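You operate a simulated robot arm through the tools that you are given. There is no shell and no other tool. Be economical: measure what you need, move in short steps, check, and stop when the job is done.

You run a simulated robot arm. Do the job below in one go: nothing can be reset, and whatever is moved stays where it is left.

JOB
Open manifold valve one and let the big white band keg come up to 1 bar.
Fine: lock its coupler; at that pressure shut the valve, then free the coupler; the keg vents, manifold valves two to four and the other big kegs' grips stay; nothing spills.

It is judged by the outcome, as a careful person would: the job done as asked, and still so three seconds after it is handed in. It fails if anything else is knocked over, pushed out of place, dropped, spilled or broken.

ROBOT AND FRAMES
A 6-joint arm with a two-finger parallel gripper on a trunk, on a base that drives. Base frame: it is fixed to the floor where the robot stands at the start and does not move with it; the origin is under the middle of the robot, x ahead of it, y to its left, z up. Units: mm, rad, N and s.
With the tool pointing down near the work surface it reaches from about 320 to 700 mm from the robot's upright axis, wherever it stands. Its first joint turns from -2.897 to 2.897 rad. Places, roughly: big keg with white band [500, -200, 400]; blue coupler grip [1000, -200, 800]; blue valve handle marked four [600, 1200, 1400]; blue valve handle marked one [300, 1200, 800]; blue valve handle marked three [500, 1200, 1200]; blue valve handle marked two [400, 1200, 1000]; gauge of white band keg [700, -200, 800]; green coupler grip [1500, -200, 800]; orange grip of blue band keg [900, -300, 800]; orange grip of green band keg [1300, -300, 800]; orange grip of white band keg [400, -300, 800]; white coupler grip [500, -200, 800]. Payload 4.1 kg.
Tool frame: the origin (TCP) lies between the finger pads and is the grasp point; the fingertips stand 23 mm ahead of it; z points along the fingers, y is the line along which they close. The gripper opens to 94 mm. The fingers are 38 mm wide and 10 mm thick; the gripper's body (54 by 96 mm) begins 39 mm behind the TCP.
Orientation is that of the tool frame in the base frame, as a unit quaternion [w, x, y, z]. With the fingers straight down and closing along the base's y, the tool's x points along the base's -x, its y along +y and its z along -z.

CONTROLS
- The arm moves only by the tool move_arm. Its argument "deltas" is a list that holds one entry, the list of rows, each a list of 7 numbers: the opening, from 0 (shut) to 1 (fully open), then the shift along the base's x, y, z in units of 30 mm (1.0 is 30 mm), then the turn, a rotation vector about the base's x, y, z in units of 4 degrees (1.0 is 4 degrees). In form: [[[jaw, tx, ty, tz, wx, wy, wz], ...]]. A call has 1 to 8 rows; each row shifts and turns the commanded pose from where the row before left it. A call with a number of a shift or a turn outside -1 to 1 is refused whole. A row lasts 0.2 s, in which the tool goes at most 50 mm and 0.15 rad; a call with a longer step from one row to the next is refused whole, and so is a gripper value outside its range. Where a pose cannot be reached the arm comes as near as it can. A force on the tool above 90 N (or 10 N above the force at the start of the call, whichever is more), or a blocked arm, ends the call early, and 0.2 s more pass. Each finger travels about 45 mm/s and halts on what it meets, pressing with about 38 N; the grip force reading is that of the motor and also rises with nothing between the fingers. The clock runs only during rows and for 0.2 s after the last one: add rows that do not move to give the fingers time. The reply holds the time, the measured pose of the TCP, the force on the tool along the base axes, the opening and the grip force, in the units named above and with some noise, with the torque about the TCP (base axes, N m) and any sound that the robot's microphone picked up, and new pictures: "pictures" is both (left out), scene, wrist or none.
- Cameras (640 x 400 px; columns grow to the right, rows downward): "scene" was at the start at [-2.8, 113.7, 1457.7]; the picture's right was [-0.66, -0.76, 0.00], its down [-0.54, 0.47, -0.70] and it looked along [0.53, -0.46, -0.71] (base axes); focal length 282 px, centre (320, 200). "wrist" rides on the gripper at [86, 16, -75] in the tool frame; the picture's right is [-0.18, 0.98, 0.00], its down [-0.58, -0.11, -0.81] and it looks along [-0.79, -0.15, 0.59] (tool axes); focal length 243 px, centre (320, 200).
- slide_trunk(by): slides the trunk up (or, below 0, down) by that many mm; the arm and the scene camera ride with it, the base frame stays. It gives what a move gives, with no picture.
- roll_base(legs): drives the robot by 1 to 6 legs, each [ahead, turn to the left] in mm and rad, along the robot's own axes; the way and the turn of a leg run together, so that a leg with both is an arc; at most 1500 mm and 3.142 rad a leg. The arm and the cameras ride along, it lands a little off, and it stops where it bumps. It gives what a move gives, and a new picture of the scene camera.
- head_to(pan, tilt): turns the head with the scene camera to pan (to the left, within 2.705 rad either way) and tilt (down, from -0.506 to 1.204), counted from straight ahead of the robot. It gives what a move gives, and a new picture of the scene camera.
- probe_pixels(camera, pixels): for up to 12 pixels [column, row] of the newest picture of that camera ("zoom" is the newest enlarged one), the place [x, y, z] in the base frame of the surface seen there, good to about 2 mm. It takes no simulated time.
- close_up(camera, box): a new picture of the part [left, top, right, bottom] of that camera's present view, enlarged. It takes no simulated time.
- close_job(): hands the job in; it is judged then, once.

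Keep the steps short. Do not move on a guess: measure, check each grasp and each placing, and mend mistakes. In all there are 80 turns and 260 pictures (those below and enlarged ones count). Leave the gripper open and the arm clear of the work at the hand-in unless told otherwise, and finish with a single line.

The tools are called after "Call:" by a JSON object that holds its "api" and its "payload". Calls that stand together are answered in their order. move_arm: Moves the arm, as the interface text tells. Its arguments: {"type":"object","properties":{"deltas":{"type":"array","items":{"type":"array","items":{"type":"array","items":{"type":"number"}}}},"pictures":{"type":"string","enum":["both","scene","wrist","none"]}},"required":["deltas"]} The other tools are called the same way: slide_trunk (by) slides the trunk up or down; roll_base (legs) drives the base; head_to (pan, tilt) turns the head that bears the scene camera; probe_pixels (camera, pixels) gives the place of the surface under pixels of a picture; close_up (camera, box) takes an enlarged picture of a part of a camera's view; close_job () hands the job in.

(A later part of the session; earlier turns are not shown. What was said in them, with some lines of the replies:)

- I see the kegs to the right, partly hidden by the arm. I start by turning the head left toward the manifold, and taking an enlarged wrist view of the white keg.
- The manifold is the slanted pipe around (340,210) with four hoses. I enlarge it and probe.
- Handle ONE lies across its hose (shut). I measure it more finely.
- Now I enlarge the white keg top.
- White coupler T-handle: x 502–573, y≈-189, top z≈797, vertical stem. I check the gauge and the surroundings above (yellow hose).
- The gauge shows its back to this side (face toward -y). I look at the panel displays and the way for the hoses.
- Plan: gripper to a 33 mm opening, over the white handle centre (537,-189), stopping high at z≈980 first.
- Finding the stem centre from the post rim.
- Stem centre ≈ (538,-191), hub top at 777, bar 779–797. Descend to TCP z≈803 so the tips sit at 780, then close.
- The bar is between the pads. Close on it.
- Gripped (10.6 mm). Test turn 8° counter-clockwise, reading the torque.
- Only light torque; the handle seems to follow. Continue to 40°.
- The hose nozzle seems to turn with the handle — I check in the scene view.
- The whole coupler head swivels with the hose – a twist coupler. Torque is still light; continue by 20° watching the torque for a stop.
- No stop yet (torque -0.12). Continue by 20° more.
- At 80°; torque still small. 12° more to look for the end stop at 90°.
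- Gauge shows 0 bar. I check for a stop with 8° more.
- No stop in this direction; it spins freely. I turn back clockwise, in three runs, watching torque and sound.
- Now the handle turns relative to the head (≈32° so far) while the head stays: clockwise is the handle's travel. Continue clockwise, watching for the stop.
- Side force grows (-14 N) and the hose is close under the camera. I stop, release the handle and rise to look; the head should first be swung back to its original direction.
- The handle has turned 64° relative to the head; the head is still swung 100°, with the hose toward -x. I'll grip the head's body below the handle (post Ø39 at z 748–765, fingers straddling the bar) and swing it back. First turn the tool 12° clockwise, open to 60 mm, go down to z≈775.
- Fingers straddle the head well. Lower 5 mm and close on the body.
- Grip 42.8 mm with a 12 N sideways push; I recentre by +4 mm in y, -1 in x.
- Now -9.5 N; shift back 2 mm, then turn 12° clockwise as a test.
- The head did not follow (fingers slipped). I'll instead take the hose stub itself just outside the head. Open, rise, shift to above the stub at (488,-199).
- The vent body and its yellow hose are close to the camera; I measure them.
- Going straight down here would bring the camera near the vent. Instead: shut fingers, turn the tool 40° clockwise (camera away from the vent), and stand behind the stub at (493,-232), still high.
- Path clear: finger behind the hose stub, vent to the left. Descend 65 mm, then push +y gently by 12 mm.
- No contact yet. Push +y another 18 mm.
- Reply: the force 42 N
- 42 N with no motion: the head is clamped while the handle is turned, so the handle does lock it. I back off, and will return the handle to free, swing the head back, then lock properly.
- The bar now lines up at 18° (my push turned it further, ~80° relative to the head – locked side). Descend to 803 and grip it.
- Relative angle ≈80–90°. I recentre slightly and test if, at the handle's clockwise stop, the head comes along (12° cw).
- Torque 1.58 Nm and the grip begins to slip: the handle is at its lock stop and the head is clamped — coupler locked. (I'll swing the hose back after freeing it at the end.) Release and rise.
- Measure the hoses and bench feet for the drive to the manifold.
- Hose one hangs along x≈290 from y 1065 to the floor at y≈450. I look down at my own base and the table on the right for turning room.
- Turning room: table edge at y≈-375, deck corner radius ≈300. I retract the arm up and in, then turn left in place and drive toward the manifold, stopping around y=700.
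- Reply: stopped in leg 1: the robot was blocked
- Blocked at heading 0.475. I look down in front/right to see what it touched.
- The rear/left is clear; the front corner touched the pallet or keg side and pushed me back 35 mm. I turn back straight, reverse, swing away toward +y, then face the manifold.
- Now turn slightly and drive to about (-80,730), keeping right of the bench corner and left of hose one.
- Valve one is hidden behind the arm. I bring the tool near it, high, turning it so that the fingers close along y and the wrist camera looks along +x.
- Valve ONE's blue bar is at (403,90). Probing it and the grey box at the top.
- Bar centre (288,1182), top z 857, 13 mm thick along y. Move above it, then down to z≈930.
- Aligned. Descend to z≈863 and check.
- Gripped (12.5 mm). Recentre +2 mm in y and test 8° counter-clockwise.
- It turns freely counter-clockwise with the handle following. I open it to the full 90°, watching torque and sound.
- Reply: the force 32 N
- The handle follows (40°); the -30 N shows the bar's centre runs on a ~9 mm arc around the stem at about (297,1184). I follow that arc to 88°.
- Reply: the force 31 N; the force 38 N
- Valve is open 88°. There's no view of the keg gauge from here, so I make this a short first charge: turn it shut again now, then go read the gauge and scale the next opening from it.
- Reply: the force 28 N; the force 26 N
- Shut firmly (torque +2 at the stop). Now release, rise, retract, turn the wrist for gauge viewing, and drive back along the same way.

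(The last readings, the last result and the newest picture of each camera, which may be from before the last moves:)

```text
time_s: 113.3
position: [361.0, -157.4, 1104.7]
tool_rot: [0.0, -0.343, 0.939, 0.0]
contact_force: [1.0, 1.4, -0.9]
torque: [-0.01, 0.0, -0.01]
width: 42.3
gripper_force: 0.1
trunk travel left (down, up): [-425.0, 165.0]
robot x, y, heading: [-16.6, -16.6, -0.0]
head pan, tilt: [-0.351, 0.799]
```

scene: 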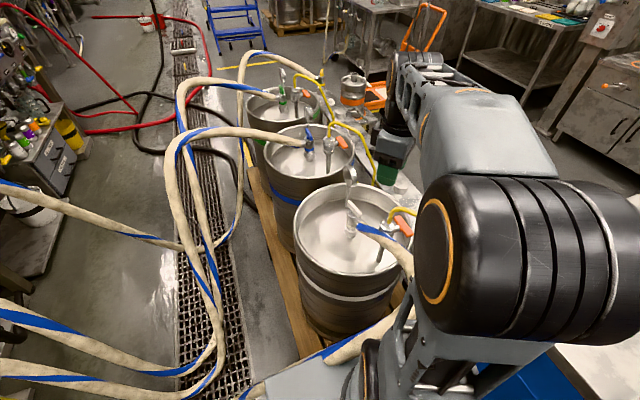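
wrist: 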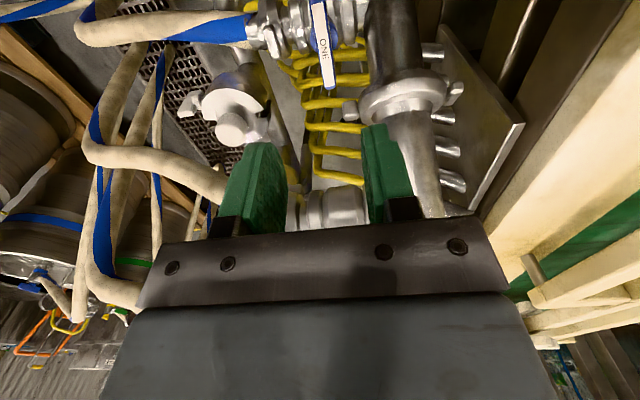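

Arrived. Now the arm goes over the keg with the camera to the gauge's face side.

Call:
{"api": "move_arm", "payload": {"deltas": [[[0.45, 0.95, -0.63, 0, 0, 0, 1], [0.45, 0.95, -0.63, 0, 0, 0, 1], [0.45, 0.95, -0.63, 0, 0, 0, 1], [0.45, 0.95, -0.63, 0, 0, 0, 1], [0.45, 0.95, -0.63, 0, 0, 0, 1], [0.45, 0.95, -0.63, 0, 0, 0, 1], [0.45, 0.95, -0.63, 0, 0, 0, 1], [0.45, 0, 0, 0, 0, 0, 1]]], "pictures": "none"}}

Call:
{"api": "move_arm", "payload": {"deltas": [[[0.45, 0, 0, -1, 0, 0, 1], [0.45, 0, 0, -1, 0, 0, 1], [0.45, 0, 0, -1, 0, 0, 1], [0.45, 0, 0, -1, 0, 0, 1], [0.45, 0, 0, -1, 0, 0, 1], [0.45, 0, 0, -0.7, 0, 0, 0], [0.45, 0, 0, 0, 0, 0, 0]]], "pictures": "wrist"}}

```text
time_s: 115.1
position: [560.7, -289.2, 1104.6]
tool_rot: [-0.001, -0.589, 0.808, 0.001]
contact_force: [0.1, -0.7, -0.7]
torque: [0.03, 0.0, 0.0]
width: 42.2
gripper_force: 0.1
trunk travel left (down, up): [-425.0, 165.0]
robot x, y, heading: [-17.4, -10.8, -0.0]
head pan, tilt: [-0.351, 0.799]
```

```text
time_s: 116.7
position: [559.6, -288.8, 932.6]
tool_rot: [-0.001, 0.721, -0.693, 0.001]
contact_force: [0.6, -0.2, 0.2]
torque: [-0.02, 0.02, -0.02]
width: 42.4
gripper_force: 0.1
trunk travel left (down, up): [-425.0, 165.0]
robot x, y, heading: [-15.2, -15.9, 0.0]
head pan, tilt: [-0.351, 0.799]
```

wrist: 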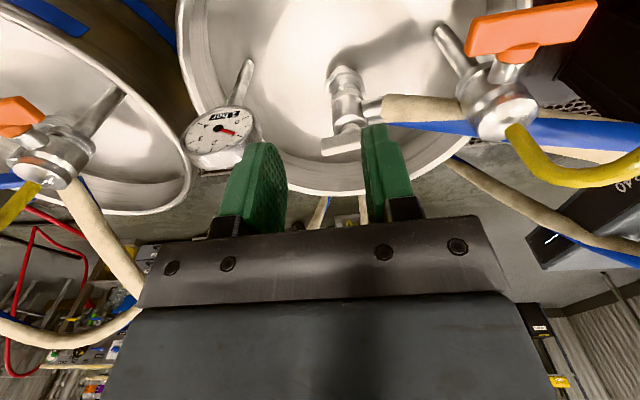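

Call:
{"api": "close_up", "payload": {"camera": "wrist", "box": [170, 95, 282, 165]}}

```text
5.71 times, centred on (226, 130) of wrist
```

zoom: 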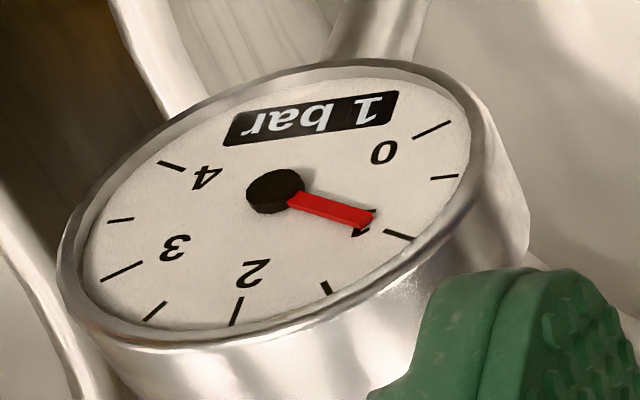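

The gauge reads 1 bar with the needle at the 1 mark, valve shut. Now free the coupler: tool back above the handle, turned to ≈10°.

Call:
{"api": "move_arm", "payload": {"deltas": [[[0.35, 0, 0, 0.5, 0, 0, -1], [0.35, -0.1, 0.48, 0, 0, 0, -1], [0.35, -0.1, 0.48, 0, 0, 0, -1], [0.35, -0.1, 0.48, 0, 0, 0, -1], [0.35, -0.1, 0.48, 0, 0, 0, -1], [0.35, -0.1, 0.48, 0, 0, 0, -1], [0.35, -0.1, 0.48, 0, 0, 0, -1], [0.35, -0.13, 0.48, 0, 0, 0, -1]]], "pictures": "none"}}

Call:
{"api": "move_arm", "payload": {"deltas": [[[0.35, 0, 0, 0, 0, 0, -1], [0.35, 0, 0, 0, 0, 0, -1], [0.35, 0, 0, 0, 0, 0, -1], [0.35, 0, 0, 0, 0, 0, -1], [0.35, 0, 0, 0, 0, 0, -1], [0.35, 0, 0, 0, 0, 0, -1], [0.35, 0, 0, 0, 0, 0, -1], [0.35, 0, 0, 0, 0, 0, -1]]], "pictures": "none"}}

Call:
{"api": "move_arm", "payload": {"deltas": [[[0.35, 0, 0, 0, 0, 0, -1], [0.35, 0, 0, 0, 0, 0, -1], [0.35, 0, 0, 0, 0, 0, -1], [0.35, 0, 0, 0, 0, 0, -1], [0.35, 0, 0, 0, 0, 0, -0.6]]], "pictures": "wrist"}}

```text
time_s: 118.5
position: [536.9, -187.6, 948.6]
tool_rot: [0.0, -0.5, 0.866, 0.0]
contact_force: [0.1, 0.4, 0.7]
torque: [-0.06, 0.02, 0.0]
width: 32.7
gripper_force: 0.1
trunk travel left (down, up): [-425.0, 165.0]
robot x, y, heading: [-15.2, -18.5, 0.002]
head pan, tilt: [-0.351, 0.799]
```

```text
time_s: 120.3
position: [538.1, -189.1, 948.2]
tool_rot: [0.0, -0.242, 0.97, 0.0]
contact_force: [-0.3, 0.1, 0.3]
torque: [0.04, -0.03, 0.03]
width: 32.8
gripper_force: 0.1
trunk travel left (down, up): [-425.0, 165.0]
robot x, y, heading: [-16.3, -16.0, -0.001]
head pan, tilt: [-0.351, 0.799]
```

```text
time_s: 121.5
position: [538.1, -188.2, 947.8]
tool_rot: [0.0, -0.083, 0.997, 0.001]
contact_force: [0.2, 0.9, 0.1]
torque: [0.0, -0.01, -0.01]
width: 33.1
gripper_force: 0.2
trunk travel left (down, up): [-425.0, 165.0]
robot x, y, heading: [-16.2, -14.0, 0.001]
head pan, tilt: [-0.351, 0.799]
```

wrist: 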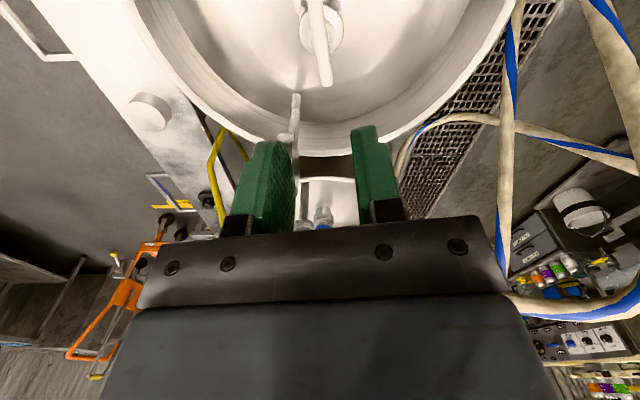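

Bar aligned. Descend, grip, and turn counter-clockwise (freeing direction).

Call:
{"api": "move_arm", "payload": {"deltas": [[[0.35, -0.02, -0.02, -0.97, 0, 0, 0], [0.35, 0, 0, -0.97, 0, 0, 0], [0.35, 0, 0, -0.97, 0, 0, 0], [0.35, 0, 0, -0.97, 0, 0, 0], [0.35, 0, 0, -0.95, 0, 0, 0], [0, 0, 0, 0, 0, 0, 0], [0, 0, 0, 0, 0, 0, 0], [0, 0, 0, 0, 0, 0, 0]]], "pictures": "wrist"}}

Call:
{"api": "move_arm", "payload": {"deltas": [[[0, 0, 0, 0, 0, 0, 1], [0, 0, 0, 0, 0, 0, 1], [0, 0, 0, 0, 0, 0, 1], [0, 0, 0, 0, 0, 0, 1], [0, 0, 0, 0, 0, 0, 1], [0, 0, 0, 0, 0, 0, 1], [0, 0, 0, 0, 0, 0, 1], [0, 0, 0, 0, 0, 0, 1]]], "pictures": "wrist"}}

```text
time_s: 123.3
position: [536.5, -189.4, 804.2]
tool_rot: [-0.001, -0.084, 0.997, 0.0]
contact_force: [-2.7, 8.6, -0.6]
torque: [0.22, -0.15, 0.01]
width: 11.0
gripper_force: 38.3
trunk travel left (down, up): [-425.0, 165.0]
robot x, y, heading: [-13.7, -10.2, 0.001]
head pan, tilt: [-0.351, 0.799]
```

wrist: 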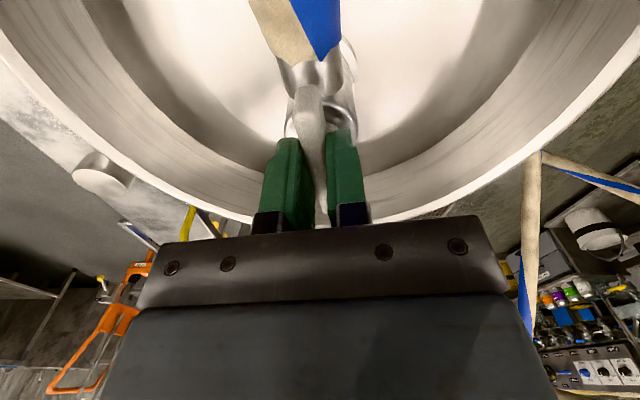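

```text
time_s: 125.1
position: [536.8, -189.6, 802.0]
tool_rot: [0.0, -0.355, 0.935, -0.001]
contact_force: [-3.5, 3.6, 0.3]
torque: [0.31, -0.03, -0.02]
width: 10.6
gripper_force: 38.0
trunk travel left (down, up): [-425.0, 165.0]
robot x, y, heading: [-17.8, -15.2, 0.007]
head pan, tilt: [-0.351, 0.799]
```

wrist: 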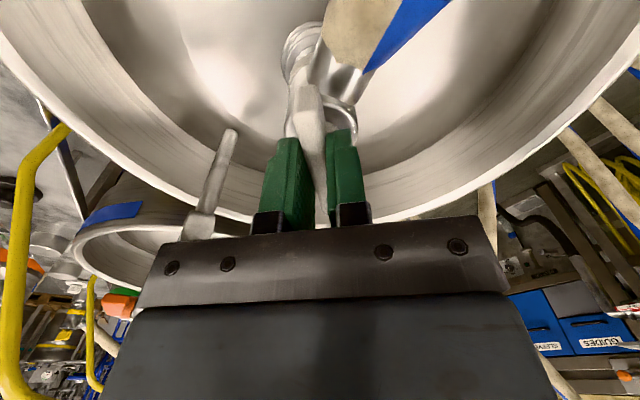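

The handle turns freely back. Continue 56° more, to its free position square to the nozzle.

Call:
{"api": "move_arm", "payload": {"deltas": [[[0, 0, 0, 0, 0, 0, 1], [0, 0, 0, 0, 0, 0, 1], [0, 0, 0, 0, 0, 0, 1], [0, 0, 0, 0, 0, 0, 1], [0, 0, 0, 0, 0, 0, 1], [0, 0, 0, 0, 0, 0, 1], [0, 0, 0, 0, 0, 0, 1], [0, 0, 0, 0, 0, 0, 1]]], "pictures": "none"}}

Call:
{"api": "move_arm", "payload": {"deltas": [[[0, 0, 0, 0, 0, 0, 1], [0, 0, 0, 0, 0, 0, 1], [0, 0, 0, 0, 0, 0, 1], [0, 0, 0, 0, 0, 0, 1], [0, 0, 0, 0, 0, 0, 1], [0, 0, 0, 0, 0, 0, 1], [0, 0, 0, 0, 0, 0, 0]]], "pictures": "wrist"}}

```text
time_s: 126.9
position: [535.9, -188.7, 801.9]
tool_rot: [0.0, -0.6, 0.8, -0.001]
contact_force: [-0.6, -2.0, 3.0]
torque: [0.03, -0.1, -0.02]
width: 11.0
gripper_force: 38.3
trunk travel left (down, up): [-425.0, 165.0]
robot x, y, heading: [-17.0, -14.7, 0.005]
head pan, tilt: [-0.351, 0.799]
```

```text
time_s: 128.5
position: [536.6, -188.7, 803.9]
tool_rot: [0.001, 0.753, -0.658, 0.0]
contact_force: [1.9, -1.1, 1.4]
torque: [0.09, -0.09, 0.0]
width: 10.8
gripper_force: 38.3
trunk travel left (down, up): [-425.0, 165.0]
robot x, y, heading: [-18.2, -12.9, 0.004]
head pan, tilt: [-0.351, 0.799]
```

wrist: 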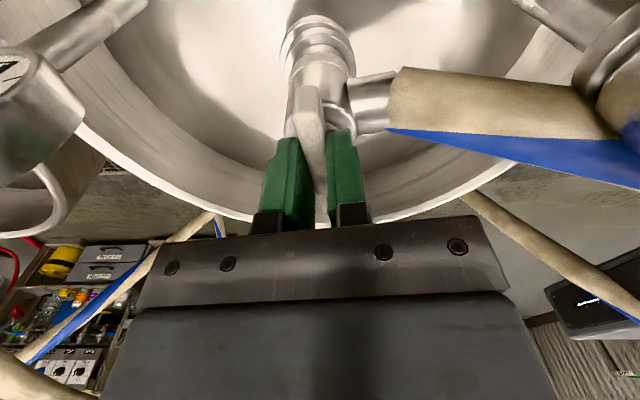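

The coupler is free again (handle square to nozzle as at the start). Now I'll swing the hose stub back to its original +y direction. Release, rise, shut fingers, turn the tool to -22° and stand above (508,-232), behind the nozzle.

Call:
{"api": "move_arm", "payload": {"deltas": [[[0.35, 0, 0, 0, 0, 0, 0], [0.35, 0, 0, 0, 0, 0, 0], [0.35, 0, 0, 0.7, 0, 0, 0], [0.35, 0, 0, 1, 0, 0, 0], [0.35, 0, 0, 1, 0, 0, 0], [0.35, 0, 0, 1, 0, 0, 0], [0.35, 0, 0, 1, 0, 0, 0], [0.35, 0, 0, 0.3, 0, 0, 0]]], "pictures": "wrist"}}

Call:
{"api": "move_arm", "payload": {"deltas": [[[0, 0, 0, 0, 0, 0, -1], [0, 0, 0, 0, 0, 0, -1], [0, 0, 0, 0, 0, 0, -1], [0, 0, 0, 0, 0, 0, -1], [0, 0, 0, 0, 0, 0, -1], [0, 0, 0, 0, 0, 0, -1], [0, 0, 0, 0, 0, 0, -1], [0, 0, 0, 0, 0, 0, -1]]], "pictures": "none"}}

Call:
{"api": "move_arm", "payload": {"deltas": [[[0, 0, 0, 0, 0, 0, -1], [0, 0, 0, 0, 0, 0, -1], [0, 0, 0, 0, 0, 0, -1], [0, 0, 0, 0, 0, 0, -1], [0, 0, 0, 0, 0, 0, -1], [0, 0, 0, 0, 0, 0, -1], [0, 0, 0, 0, 0, 0, -1], [0, 0, 0, 0, 0, 0, -1]]], "pictures": "none"}}

Call:
{"api": "move_arm", "payload": {"deltas": [[[0, 0, 0, 0, 0, 0, -1], [0, 0, 0, 0, 0, 0, -1], [0, 0, 0, 0, 0, 0, -1], [0, 0, 0, 0, 0, 0, -1], [0, 0, 0, 0, 0, 0, -1], [0, 0, 0, 0, 0, 0, -1], [0, 0, 0, 0, 0, 0, -1], [0, 0, 0, 0, 0, 0, -1]]], "pictures": "none"}}

Call:
{"api": "move_arm", "payload": {"deltas": [[[0, 0, 0, 0, 0, 0, -1], [0, 0, 0, 0, 0, 0, -1], [0, 0, 0, 0, 0, 0, -1], [0, 0, 0, 0, 0, 0, -1], [0, -0.48, -0.72, 0, 0, 0, -1], [0, -0.48, -0.72, 0, 0, 0, -1], [0, 0, 0, -1, 0, 0, 0], [0, 0, 0, -1, 0, 0, 0]]], "pictures": "wrist"}}

```text
time_s: 130.3
position: [536.0, -189.8, 953.5]
tool_rot: [0.001, 0.753, -0.658, 0.0]
contact_force: [-0.4, 0.5, -0.2]
torque: [0.03, 0.02, -0.02]
width: 32.8
gripper_force: 0.1
trunk travel left (down, up): [-425.0, 165.0]
robot x, y, heading: [-16.6, -14.4, 0.002]
head pan, tilt: [-0.351, 0.799]
```

wrist: 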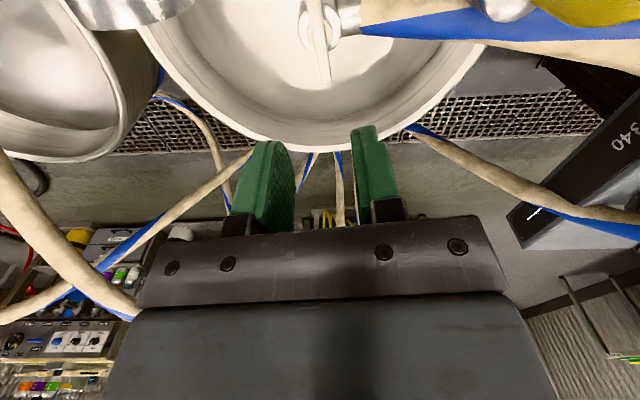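

```text
time_s: 132.1
position: [535.8, -188.3, 953.6]
tool_rot: [0.0, -0.541, 0.841, -0.001]
contact_force: [-0.4, -0.7, 0.0]
torque: [0.02, -0.03, 0.0]
width: 0.0
gripper_force: 38.3
trunk travel left (down, up): [-425.0, 165.0]
robot x, y, heading: [-14.4, -12.3, 0.002]
head pan, tilt: [-0.351, 0.799]
```

```text
time_s: 133.9
position: [536.6, -189.4, 953.1]
tool_rot: [0.0, -0.289, 0.957, 0.0]
contact_force: [-0.1, 0.0, 0.1]
torque: [0.03, 0.01, -0.01]
width: 0.0
gripper_force: 38.4
trunk travel left (down, up): [-425.0, 165.0]
robot x, y, heading: [-15.3, -16.3, 0.001]
head pan, tilt: [-0.351, 0.799]
```

```text
time_s: 135.7
position: [536.2, -189.1, 954.4]
tool_rot: [0.0, -0.013, 1.0, 0.0]
contact_force: [0.1, 0.1, 0.8]
torque: [-0.02, -0.03, -0.01]
width: 0.0
gripper_force: 38.0
trunk travel left (down, up): [-425.0, 165.0]
robot x, y, heading: [-14.8, -10.6, 0.004]
head pan, tilt: [-0.351, 0.799]
```

```text
time_s: 137.5
position: [508.3, -232.3, 892.7]
tool_rot: [-0.002, 0.195, 0.981, 0.0]
contact_force: [-0.3, -0.3, -0.7]
torque: [-0.02, -0.01, -0.02]
width: 0.1
gripper_force: 38.2
trunk travel left (down, up): [-425.0, 165.0]
robot x, y, heading: [-17.7, -15.1, 0.004]
head pan, tilt: [-0.351, 0.799]
```

wrist: 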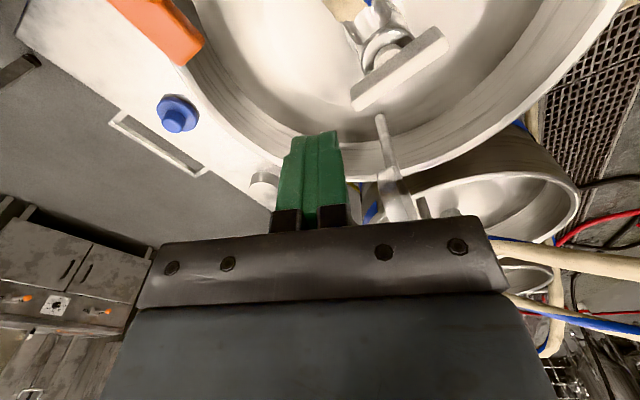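

Check clearances before descending.

Call:
{"api": "probe_pixels", "payload": {"camera": "wrist", "pixels": [[185, 45], [200, 40], [165, 20], [360, 95], [440, 40], [350, 8], [358, 35], [385, 45], [340, 3], [400, 205]]}}

```text
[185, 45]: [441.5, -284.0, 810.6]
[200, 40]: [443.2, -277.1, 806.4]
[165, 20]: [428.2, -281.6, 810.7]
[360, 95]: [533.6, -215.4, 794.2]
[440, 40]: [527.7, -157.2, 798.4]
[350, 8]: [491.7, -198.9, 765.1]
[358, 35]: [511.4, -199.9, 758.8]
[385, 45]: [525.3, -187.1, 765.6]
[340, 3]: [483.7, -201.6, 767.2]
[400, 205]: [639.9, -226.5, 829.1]
```

Clear. Shift 4 mm in -x, descend to z≈769, then make the first part of the arc push.

Call:
{"api": "move_arm", "payload": {"deltas": [[[0, -0.13, 0, -1, 0, 0, 0], [0, 0, 0, -1, 0, 0, 0], [0, 0, 0, -1, 0, 0, 0], [0, 0, 0, -1, 0, 0, 0], [0, 0, 0, -0.12, 0, 0, 0], [0, 0, 0.17, 0, 0, 0, 0], [0, 0, 0.17, 0, 0, 0, 0], [0, 0, 0, 0, 0, 0, 0]]], "pictures": "wrist"}}

Call:
{"api": "move_arm", "payload": {"deltas": [[[0, -0.11, 0.17, 0, 0, 0, 1], [0, -0.11, 0.17, 0, 0, 0, 1], [0, -0.07, 0.18, 0, 0, 0, 1], [0, -0.07, 0.18, 0, 0, 0, 1], [0, 0, 0, 0, 0, 0, 0]]], "pictures": "wrist"}}

```text
time_s: 139.3
position: [502.0, -223.1, 769.9]
tool_rot: [0.0, 0.194, 0.981, 0.001]
contact_force: [0.0, 0.3, 0.0]
torque: [0.0, 0.01, 0.01]
width: 0.0
gripper_force: 38.1
trunk travel left (down, up): [-425.0, 165.0]
robot x, y, heading: [-14.9, -17.1, -0.001]
head pan, tilt: [-0.351, 0.799]
```

wrist: 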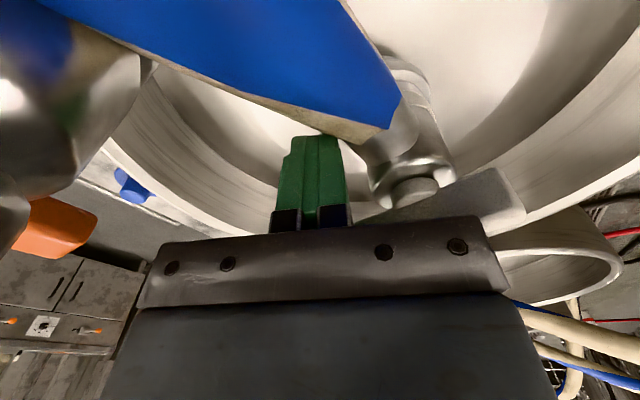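

```text
time_s: 140.5
position: [491.8, -199.9, 770.1]
tool_rot: [-0.001, 0.056, 0.998, 0.0]
contact_force: [-0.4, 0.4, -0.7]
torque: [-0.03, 0.01, -0.01]
width: 0.1
gripper_force: 37.9
trunk travel left (down, up): [-425.0, 165.0]
robot x, y, heading: [-16.5, -11.5, 0.003]
head pan, tilt: [-0.351, 0.799]
```

wrist: 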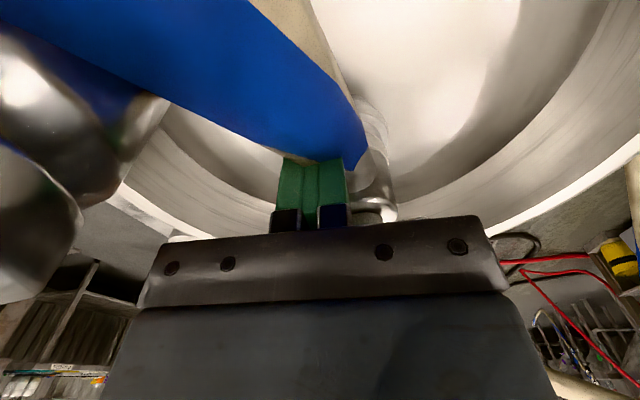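

No resistance; the stub appears to follow. Continue the arc.

Call:
{"api": "move_arm", "payload": {"deltas": [[[0, -0.025, 0.19, 0, 0, 0, 0.7], [0, -0.025, 0.19, 0, 0, 0, 0.7], [0, 0.025, 0.19, 0, 0, 0, 0], [0, 0.025, 0.19, 0, 0, 0, 0], [0, 0, 0, 0, 0, 0, 0]]], "pictures": "wrist"}}

Call:
{"api": "move_arm", "payload": {"deltas": [[[0, 0.075, 0.18, 0, 0, 0, 0], [0, 0.075, 0.18, 0, 0, 0, 0], [0, 0.1, 0.14, 0, 0, 0, 0], [0, 0.1, 0.14, 0, 0, 0, 0], [0, 0, 0, 0, 0, 0, 0]]], "pictures": "both"}}

```text
time_s: 141.7
position: [492.5, -179.2, 768.8]
tool_rot: [-0.001, 0.008, 1.0, 0.0]
contact_force: [0.3, -0.1, -0.9]
torque: [0.0, 0.0, -0.02]
width: 0.4
gripper_force: 38.2
trunk travel left (down, up): [-425.0, 165.0]
robot x, y, heading: [-17.2, -17.1, 0.001]
head pan, tilt: [-0.351, 0.799]
```

wrist: 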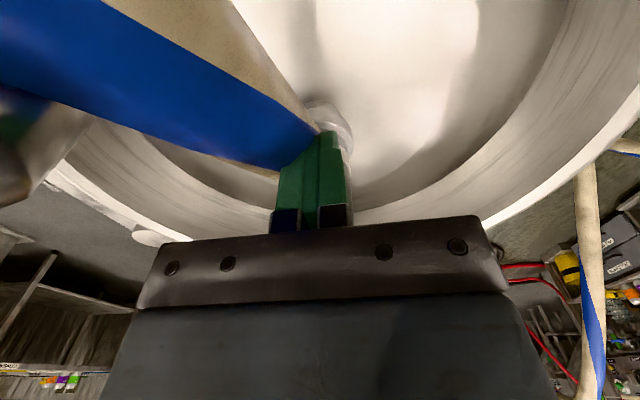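

```text
time_s: 142.9
position: [503.4, -159.8, 769.5]
tool_rot: [0.0, 0.006, 1.0, 0.0]
contact_force: [0.5, 0.4, 0.1]
torque: [0.04, 0.0, 0.0]
width: 0.1
gripper_force: 37.7
trunk travel left (down, up): [-425.0, 165.0]
robot x, y, heading: [-16.1, -13.2, 0.001]
head pan, tilt: [-0.351, 0.799]
```

scene: 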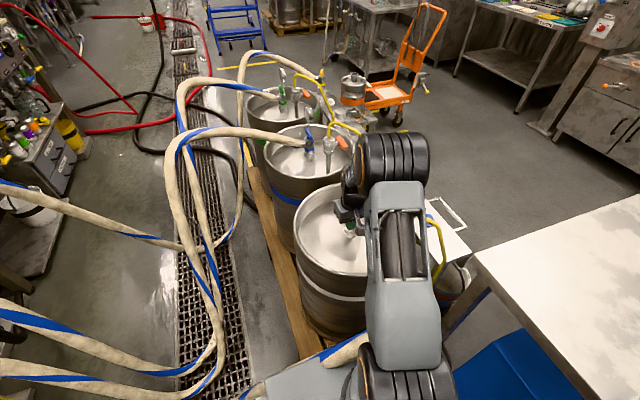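
wrist: 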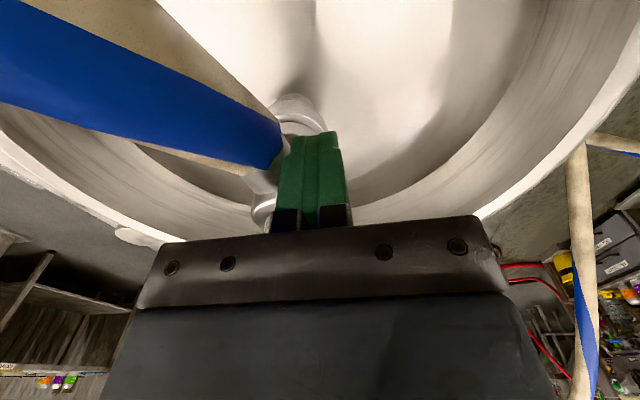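

The fingers pass through the hose stub (it isn't solid), so the head stays. The head body itself is solid, and unlocked now: I'll grip it straddling the free handle (tool at 98°) and turn it back. Rise and position.

Call:
{"api": "move_arm", "payload": {"deltas": [[[0, -0.3, 0, 0, 0, 0, 0], [0, 0, 0, 1, 0, 0, 0], [0, 0, 0, 1, 0, 0, 0], [0, 0, 0, 1, 0, 0, 0], [0, 0, 0, 1, 0, 0, 0], [0.64, 0, 0, 1, 0, 0, 0], [0.64, 0.7, -0.5, 0, 0, 0, 1], [0.64, 0.72, -0.49, 0, 0, 0, 1]]], "pictures": "none"}}

Call:
{"api": "move_arm", "payload": {"deltas": [[[0.64, 0, 0, 0, 0, 0, 1], [0.64, 0, 0, 0, 0, 0, 1], [0.64, 0, 0, 0, 0, 0, 1], [0.64, 0, 0, 0, 0, 0, 1], [0.64, 0, 0, 0, 0, 0, 1], [0.64, 0, 0, 0, 0, 0, 1], [0.64, 0, 0, 0, 0, 0, 1], [0.64, 0, 0, 0, 0, 0, 1]]], "pictures": "none"}}

Call:
{"api": "move_arm", "payload": {"deltas": [[[0.64, 0, 0, 0, 0, 0, 1], [0.64, 0, 0, 0, 0, 0, 1], [0.64, 0, 0, 0, 0, 0, 1], [0.64, 0, 0, 0, 0, 0, 1], [0.64, 0, 0, 0, 0, 0, 1], [0.64, 0, 0, 0, 0, 0, 1], [0.64, 0, 0, 0, 0, 0, 1], [0.64, 0, 0, 0, 0, 0, 1]]], "pictures": "none"}}

Call:
{"api": "move_arm", "payload": {"deltas": [[[0.64, 0, 0, 0, 0, 0, 1], [0.64, 0, 0, 0, 0, 0, 1], [0.64, 0, 0, 0, 0, 0, 1], [0.64, 0, 0, 0, 0, 0, 1], [0.64, 0, 0, 0, 0, 0, 1], [0.64, 0, 0, 0, 0, 0, 1], [0.64, 0, 0, 0, 0, 0, 0.6]]], "pictures": "both"}}

```text
time_s: 144.7
position: [537.5, -189.7, 919.9]
tool_rot: [0.001, -0.063, 0.998, 0.0]
contact_force: [0.2, -0.1, 0.1]
torque: [-0.01, -0.03, 0.02]
width: 60.3
gripper_force: 0.2
trunk travel left (down, up): [-425.0, 165.0]
robot x, y, heading: [-15.8, -11.8, 0.005]
head pan, tilt: [-0.351, 0.799]
```

```text
time_s: 146.5
position: [537.2, -189.6, 919.4]
tool_rot: [0.001, -0.336, 0.942, 0.0]
contact_force: [1.0, -0.2, 0.1]
torque: [0.01, 0.0, 0.03]
width: 60.4
gripper_force: 0.1
trunk travel left (down, up): [-425.0, 165.0]
robot x, y, heading: [-12.4, -13.2, 0.002]
head pan, tilt: [-0.351, 0.799]
```

```text
time_s: 148.3
position: [537.0, -189.4, 920.3]
tool_rot: [0.0, -0.583, 0.812, 0.001]
contact_force: [-0.3, -0.6, -0.4]
torque: [-0.01, -0.01, 0.06]
width: 60.1
gripper_force: 0.0
trunk travel left (down, up): [-425.0, 165.0]
robot x, y, heading: [-16.1, -13.6, 0.001]
head pan, tilt: [-0.351, 0.799]
```

```text
time_s: 149.9
position: [537.2, -187.9, 919.8]
tool_rot: [0.0, 0.753, -0.658, 0.0]
contact_force: [0.1, 0.7, 0.3]
torque: [-0.02, -0.02, 0.03]
width: 60.2
gripper_force: 0.0
trunk travel left (down, up): [-425.0, 165.0]
robot x, y, heading: [-15.8, -12.8, 0.001]
head pan, tilt: [-0.351, 0.799]
```

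scene: 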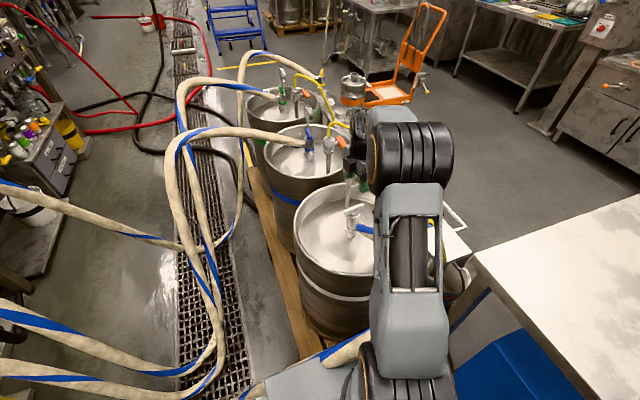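
wrist: 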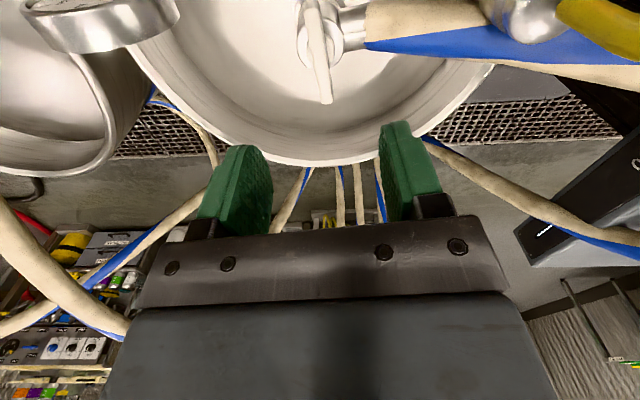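

Aligned with the bar. Descend to 774, close on the head body, test-turn 12° clockwise.

Call:
{"api": "move_arm", "payload": {"deltas": [[[0.64, 0, -0.03, -1, 0, 0, 0], [0.64, 0, 0, -1, 0, 0, 0], [0.64, 0, 0, -1, 0, 0, 0], [0.64, 0, 0, -1, 0, 0, 0], [0.64, 0, 0, -0.87, 0, 0, 0], [0.3, 0, 0, 0, 0, 0, 0], [0.3, 0, 0, 0, 0, 0, 0], [0.3, 0, 0, 0, 0, 0, 0]]], "pictures": "wrist"}}

Call:
{"api": "move_arm", "payload": {"deltas": [[[0.3, 0, 0, 0, 0, 0, -1], [0.3, 0, 0, 0, 0, 0, -1], [0.3, 0, 0, 0, 0, 0, -1], [0.3, 0, 0, 0, 0, 0, 0]]], "pictures": "wrist"}}

```text
time_s: 151.7
position: [538.7, -190.5, 772.1]
tool_rot: [-0.001, 0.753, -0.658, 0.0]
contact_force: [1.3, -0.4, 0.5]
torque: [-0.08, -0.05, 0.02]
width: 42.6
gripper_force: 38.5
trunk travel left (down, up): [-425.0, 165.0]
robot x, y, heading: [-12.8, -15.7, 0.002]
head pan, tilt: [-0.351, 0.799]
```

wrist: 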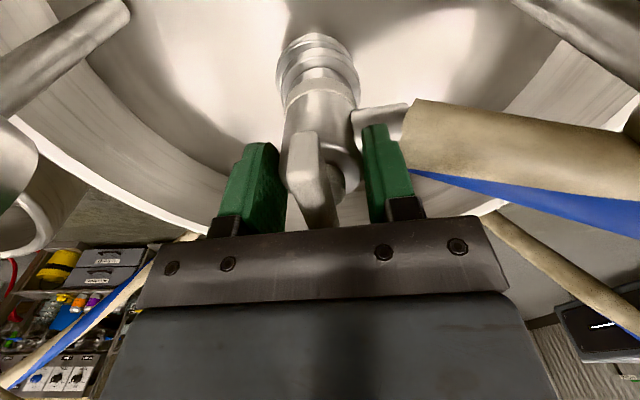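

```text
time_s: 152.7
position: [535.9, -189.2, 773.0]
tool_rot: [-0.001, -0.68, 0.733, 0.0]
contact_force: [0.7, 1.2, 0.2]
torque: [0.03, -0.12, 0.04]
width: 42.5
gripper_force: 38.4
trunk travel left (down, up): [-425.0, 165.0]
robot x, y, heading: [-17.4, -14.2, 0.003]
head pan, tilt: [-0.351, 0.799]
```

wrist: 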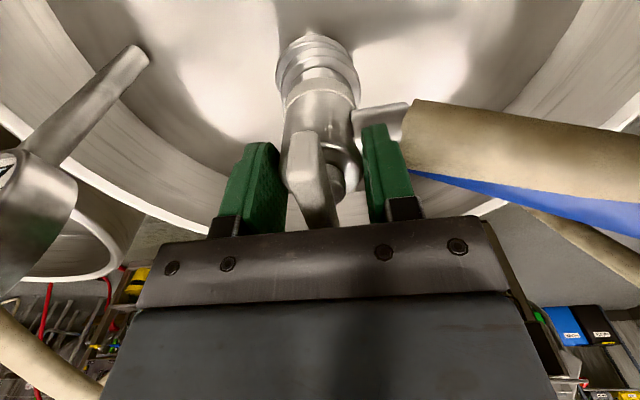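

Head and handle follow together. Continue, checking closeness of the camera to the vent.

Call:
{"api": "move_arm", "payload": {"deltas": [[[0.3, 0, 0, 0, 0, 0, -1], [0.3, 0, 0, 0, 0, 0, -1], [0.3, 0, 0, 0, 0, 0, -1], [0.3, 0, 0, 0, 0, 0, -1], [0.3, 0, 0, 0, 0, 0, -1], [0.3, 0, 0, 0, 0, 0, -1]]], "pictures": "both"}}

```text
time_s: 154.1
position: [537.1, -190.7, 772.5]
tool_rot: [0.0, -0.512, 0.859, 0.001]
contact_force: [1.4, 0.1, -0.2]
torque: [-0.04, -0.04, -0.03]
width: 42.5
gripper_force: 37.9
trunk travel left (down, up): [-425.0, 165.0]
robot x, y, heading: [-12.0, -12.9, 0.001]
head pan, tilt: [-0.351, 0.799]
```

scene: 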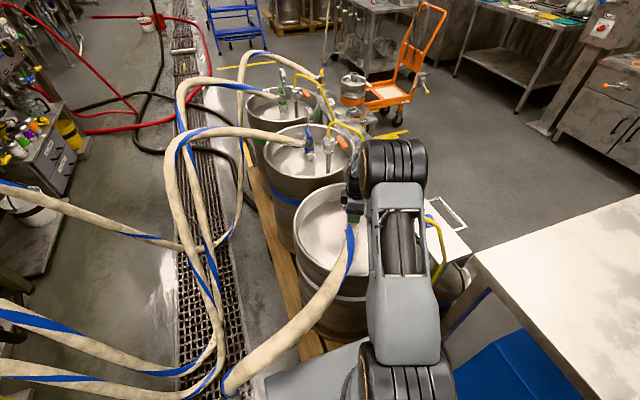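
wrist: 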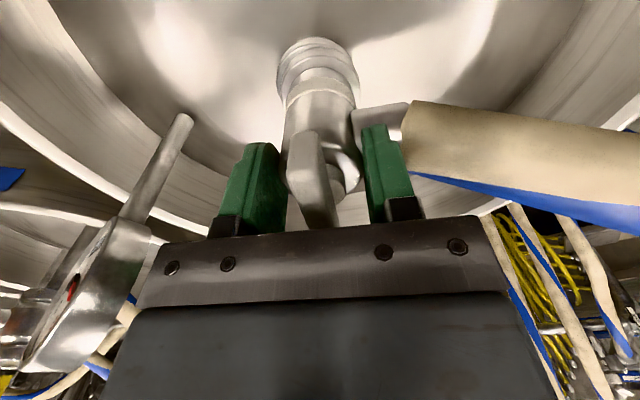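

No contact. Next 16° (the closest pass), checked on its own.

Call:
{"api": "move_arm", "payload": {"deltas": [[[0.3, 0, 0, 0, 0, 0, -1], [0.3, 0, 0, 0, 0, 0, -1], [0.3, 0, 0, 0, 0, 0, -1], [0.3, 0, 0, 0, 0, 0, -1]]], "pictures": "none"}}

```text
time_s: 155.1
position: [538.0, -190.1, 772.4]
tool_rot: [0.0, -0.388, 0.922, 0.0]
contact_force: [-0.2, -0.8, -0.2]
torque: [0.01, 0.0, -0.01]
width: 42.2
gripper_force: 38.2
trunk travel left (down, up): [-425.0, 165.0]
robot x, y, heading: [-19.2, -13.2, 0.002]
head pan, tilt: [-0.351, 0.799]
```

Still no contact; the 24°…12° stretch at this height was already proven clear earlier. Finish the turn to 0°.

Call:
{"api": "move_arm", "payload": {"deltas": [[[0.3, 0, 0, 0, 0, 0, -1], [0.3, 0, 0, 0, 0, 0, -1], [0.3, 0, 0, 0, 0, 0, -1], [0.3, 0, 0, 0, 0, 0, -1]]], "pictures": "none"}}

Call:
{"api": "move_arm", "payload": {"deltas": [[[0.3, 0, 0, 0, 0, 0, -1], [0.3, 0, 0, 0, 0, 0, -1], [0.3, 0, 0, 0, 0, 0, -1], [0.3, 0, 0, 0, 0, 0, -1], [0.3, 0, 0, 0, 0, 0, -1], [0.3, 0, 0, 0, 0, 0, -1], [0.3, 0, 0, 0, 0, 0, -1], [0.3, 0, 0, 0, 0, 0, 0]]], "pictures": "both"}}

```text
time_s: 156.1
position: [536.7, -191.6, 772.1]
tool_rot: [-0.001, -0.255, 0.967, -0.001]
contact_force: [-0.2, -0.8, -0.2]
torque: [-0.02, 0.02, -0.01]
width: 42.4
gripper_force: 37.7
trunk travel left (down, up): [-425.0, 165.0]
robot x, y, heading: [-16.3, -11.8, 0.004]
head pan, tilt: [-0.351, 0.799]
```

```text
time_s: 157.9
position: [536.6, -189.8, 773.2]
tool_rot: [0.0, -0.014, 1.0, 0.0]
contact_force: [-0.3, 0.8, -0.5]
torque: [0.12, -0.01, 0.03]
width: 42.4
gripper_force: 38.1
trunk travel left (down, up): [-425.0, 165.0]
robot x, y, heading: [-15.1, -10.2, -0.0]
head pan, tilt: [-0.351, 0.799]
```

scene: 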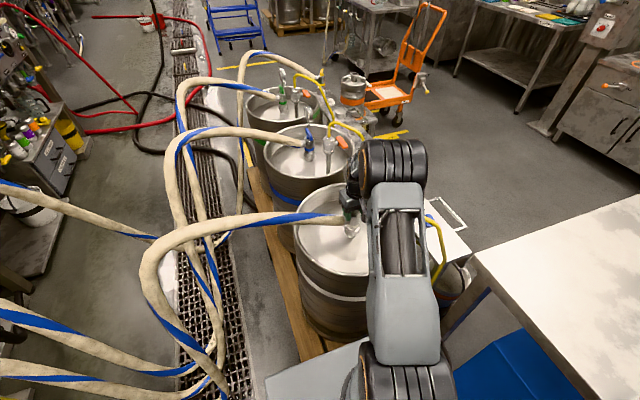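
wrist: 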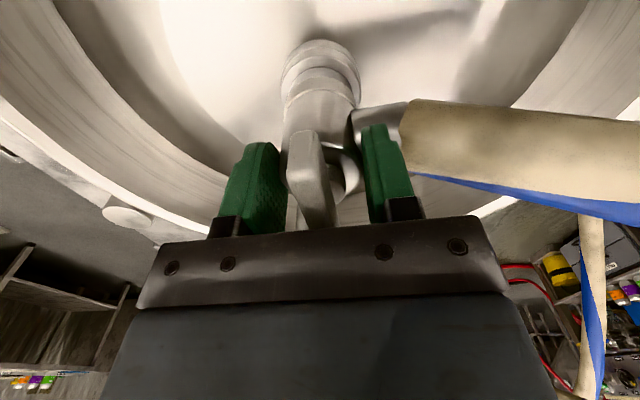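

The hose is back as at the start and the handle is in its free position. Release, rise, and take one more look at the gauge.

Call:
{"api": "move_arm", "payload": {"deltas": [[[0.64, 0, 0, 0, 0, 0, 0], [0.64, 0, 0, 0, 0, 0, 0], [0.64, 0, 0, 1, 0, 0, 0], [0.64, 0, 0, 1, 0, 0, 0], [0.64, 0, 0, 1, 0, 0, 0], [0.64, 0, 0, 1, 0, 0, 0], [0.64, 0, 0, 1, 0, 0, 0], [0.64, 0, 0, 1, 0, 0, 0]]], "pictures": "wrist"}}

Call:
{"api": "move_arm", "payload": {"deltas": [[[0.64, 0, 0, 0, 0, 0, 1], [0.64, 0, 0, 0, 0, 0, 1], [0.64, 0, 0, 0, 0, 0, 1], [0.64, 0, 0, 0, 0, 0, 1], [0.64, 0, 0, 0, 0, 0, 1], [0.64, 0, 0, 0, 0, 0, 1], [0.64, 0, 0, 0, 0, 0, 1], [0.64, 0, 0, 0, 0, 0, 1]]], "pictures": "none"}}

Call:
{"api": "move_arm", "payload": {"deltas": [[[0.64, 0, 0, 0, 0, 0, 1], [0.64, 0, 0, 0, 0, 0, 1], [0.64, 0, 0, 0, 0, 0, 1], [0.64, 0, 0, 0, 0, 0, 1], [0.64, 0, 0, 0, 0, 0, 1], [0.64, 0, 0, 0, 0, 0, 1], [0.64, 0, 0, 0, 0, 0, 1], [0.64, 0, 0, 0, 0, 0, 1]]], "pictures": "none"}}

Call:
{"api": "move_arm", "payload": {"deltas": [[[0.64, 0.15, -0.66, 0, 0, 0, 1], [0.64, 0.15, -0.66, 0, 0, 0, 1], [0.64, 0.15, -0.66, 0, 0, 0, 1], [0.64, 0.15, -0.66, 0, 0, 0, 1], [0.64, 0.15, -0.66, 0, 0, 0, 1], [0.64, 0, 0, 0, 0, 0, 1], [0.64, 0, 0, 0, 0, 0, 1], [0.64, 0, 0, 0, 0, 0, 0]]], "pictures": "both"}}

Call:
{"api": "close_up", "payload": {"camera": "wrist", "box": [150, 80, 310, 180]}}

```text
time_s: 159.7
position: [537.0, -188.5, 952.7]
tool_rot: [0.0, -0.013, 1.0, 0.001]
contact_force: [0.0, 0.8, 0.1]
torque: [0.0, 0.03, -0.03]
width: 60.3
gripper_force: 0.1
trunk travel left (down, up): [-425.0, 165.0]
robot x, y, heading: [-17.6, -12.8, 0.003]
head pan, tilt: [-0.351, 0.799]
```

wrist: 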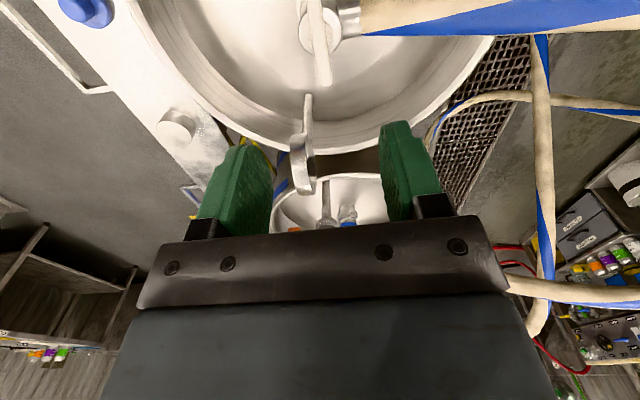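

```text
time_s: 161.5
position: [537.4, -190.0, 953.8]
tool_rot: [-0.001, -0.29, 0.957, 0.0]
contact_force: [0.3, -0.3, -0.9]
torque: [-0.01, -0.03, 0.0]
width: 60.3
gripper_force: 0.1
trunk travel left (down, up): [-425.0, 165.0]
robot x, y, heading: [-13.3, -9.1, 0.005]
head pan, tilt: [-0.351, 0.799]
```

```text
time_s: 163.3
position: [536.0, -189.4, 953.0]
tool_rot: [0.0, -0.543, 0.84, 0.0]
contact_force: [0.3, 0.1, -0.1]
torque: [0.02, 0.02, 0.01]
width: 60.1
gripper_force: 0.0
trunk travel left (down, up): [-425.0, 165.0]
robot x, y, heading: [-16.4, -17.1, 0.002]
head pan, tilt: [-0.351, 0.799]
```

```text
time_s: 165.1
position: [558.9, -289.6, 953.0]
tool_rot: [0.0, 0.729, -0.684, 0.001]
contact_force: [-0.3, 0.3, 0.6]
torque: [0.01, 0.02, 0.01]
width: 60.3
gripper_force: 0.0
trunk travel left (down, up): [-425.0, 165.0]
robot x, y, heading: [-18.7, -13.0, -0.001]
head pan, tilt: [-0.351, 0.799]
```

scene: 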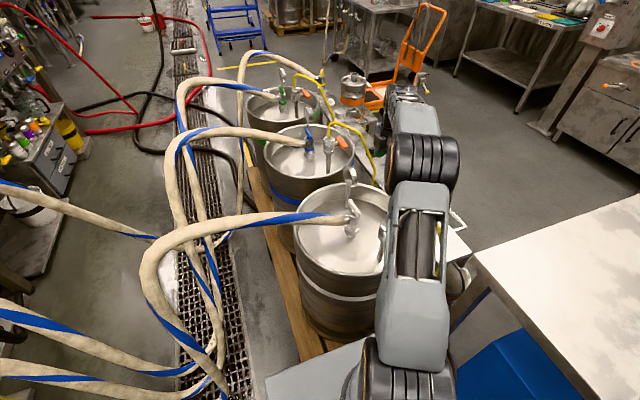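
wrist: 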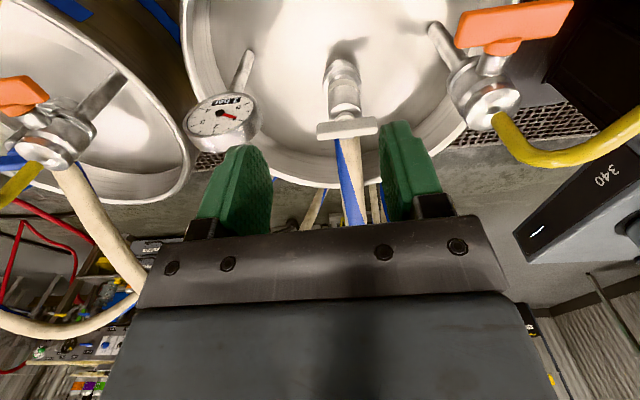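

```text
4.00 times, centred on (230, 130) of wrist
```

zoom: 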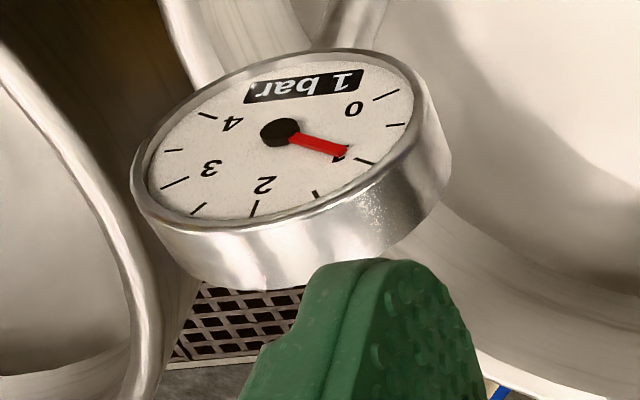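

The gauge still reads 1 bar, the coupler is free and the hose, vents and other grips are as before. I raise the arm clear with the gripper open, then hand in.

Call:
{"api": "move_arm", "payload": {"deltas": [[[1, 0, 0, 1, 0, 0, 0], [1, 0, 0, 1, 0, 0, 0], [1, 0, 0, 1, 0, 0, 0], [1, 0, 0, 1, 0, 0, 0], [1, 0, 0, 1, 0, 0, 0], [1, -0.7, 0.9, 0, 0, 0, 0], [1, -0.7, 0.9, 0, 0, 0, 0], [1, -0.7, 0.9, 0, 0, 0, 0]]], "pictures": "scene"}}

Call:
{"api": "close_job", "payload": {}}

```text
time_s: 166.9
position: [496.6, -206.7, 1103.6]
tool_rot: [0.0, 0.729, -0.684, -0.001]
contact_force: [0.0, -0.2, -0.4]
torque: [-0.02, 0.03, -0.01]
width: 93.8
gripper_force: 0.0
trunk travel left (down, up): [-425.0, 165.0]
robot x, y, heading: [-13.6, -14.1, 0.001]
head pan, tilt: [-0.351, 0.799]
```

scene: 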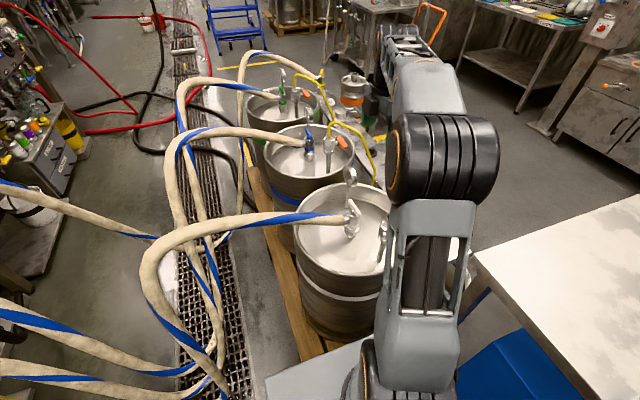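

```text
The job is handed in.
```

The white band keg reads 1 bar, valve one is shut and its coupler is free again; I never touched the vents, valves two to four or the other kegs' grips, but I read the gauge only after shutting the valve, and the base was blocked once by something unidentified, probably the pallet or keg.
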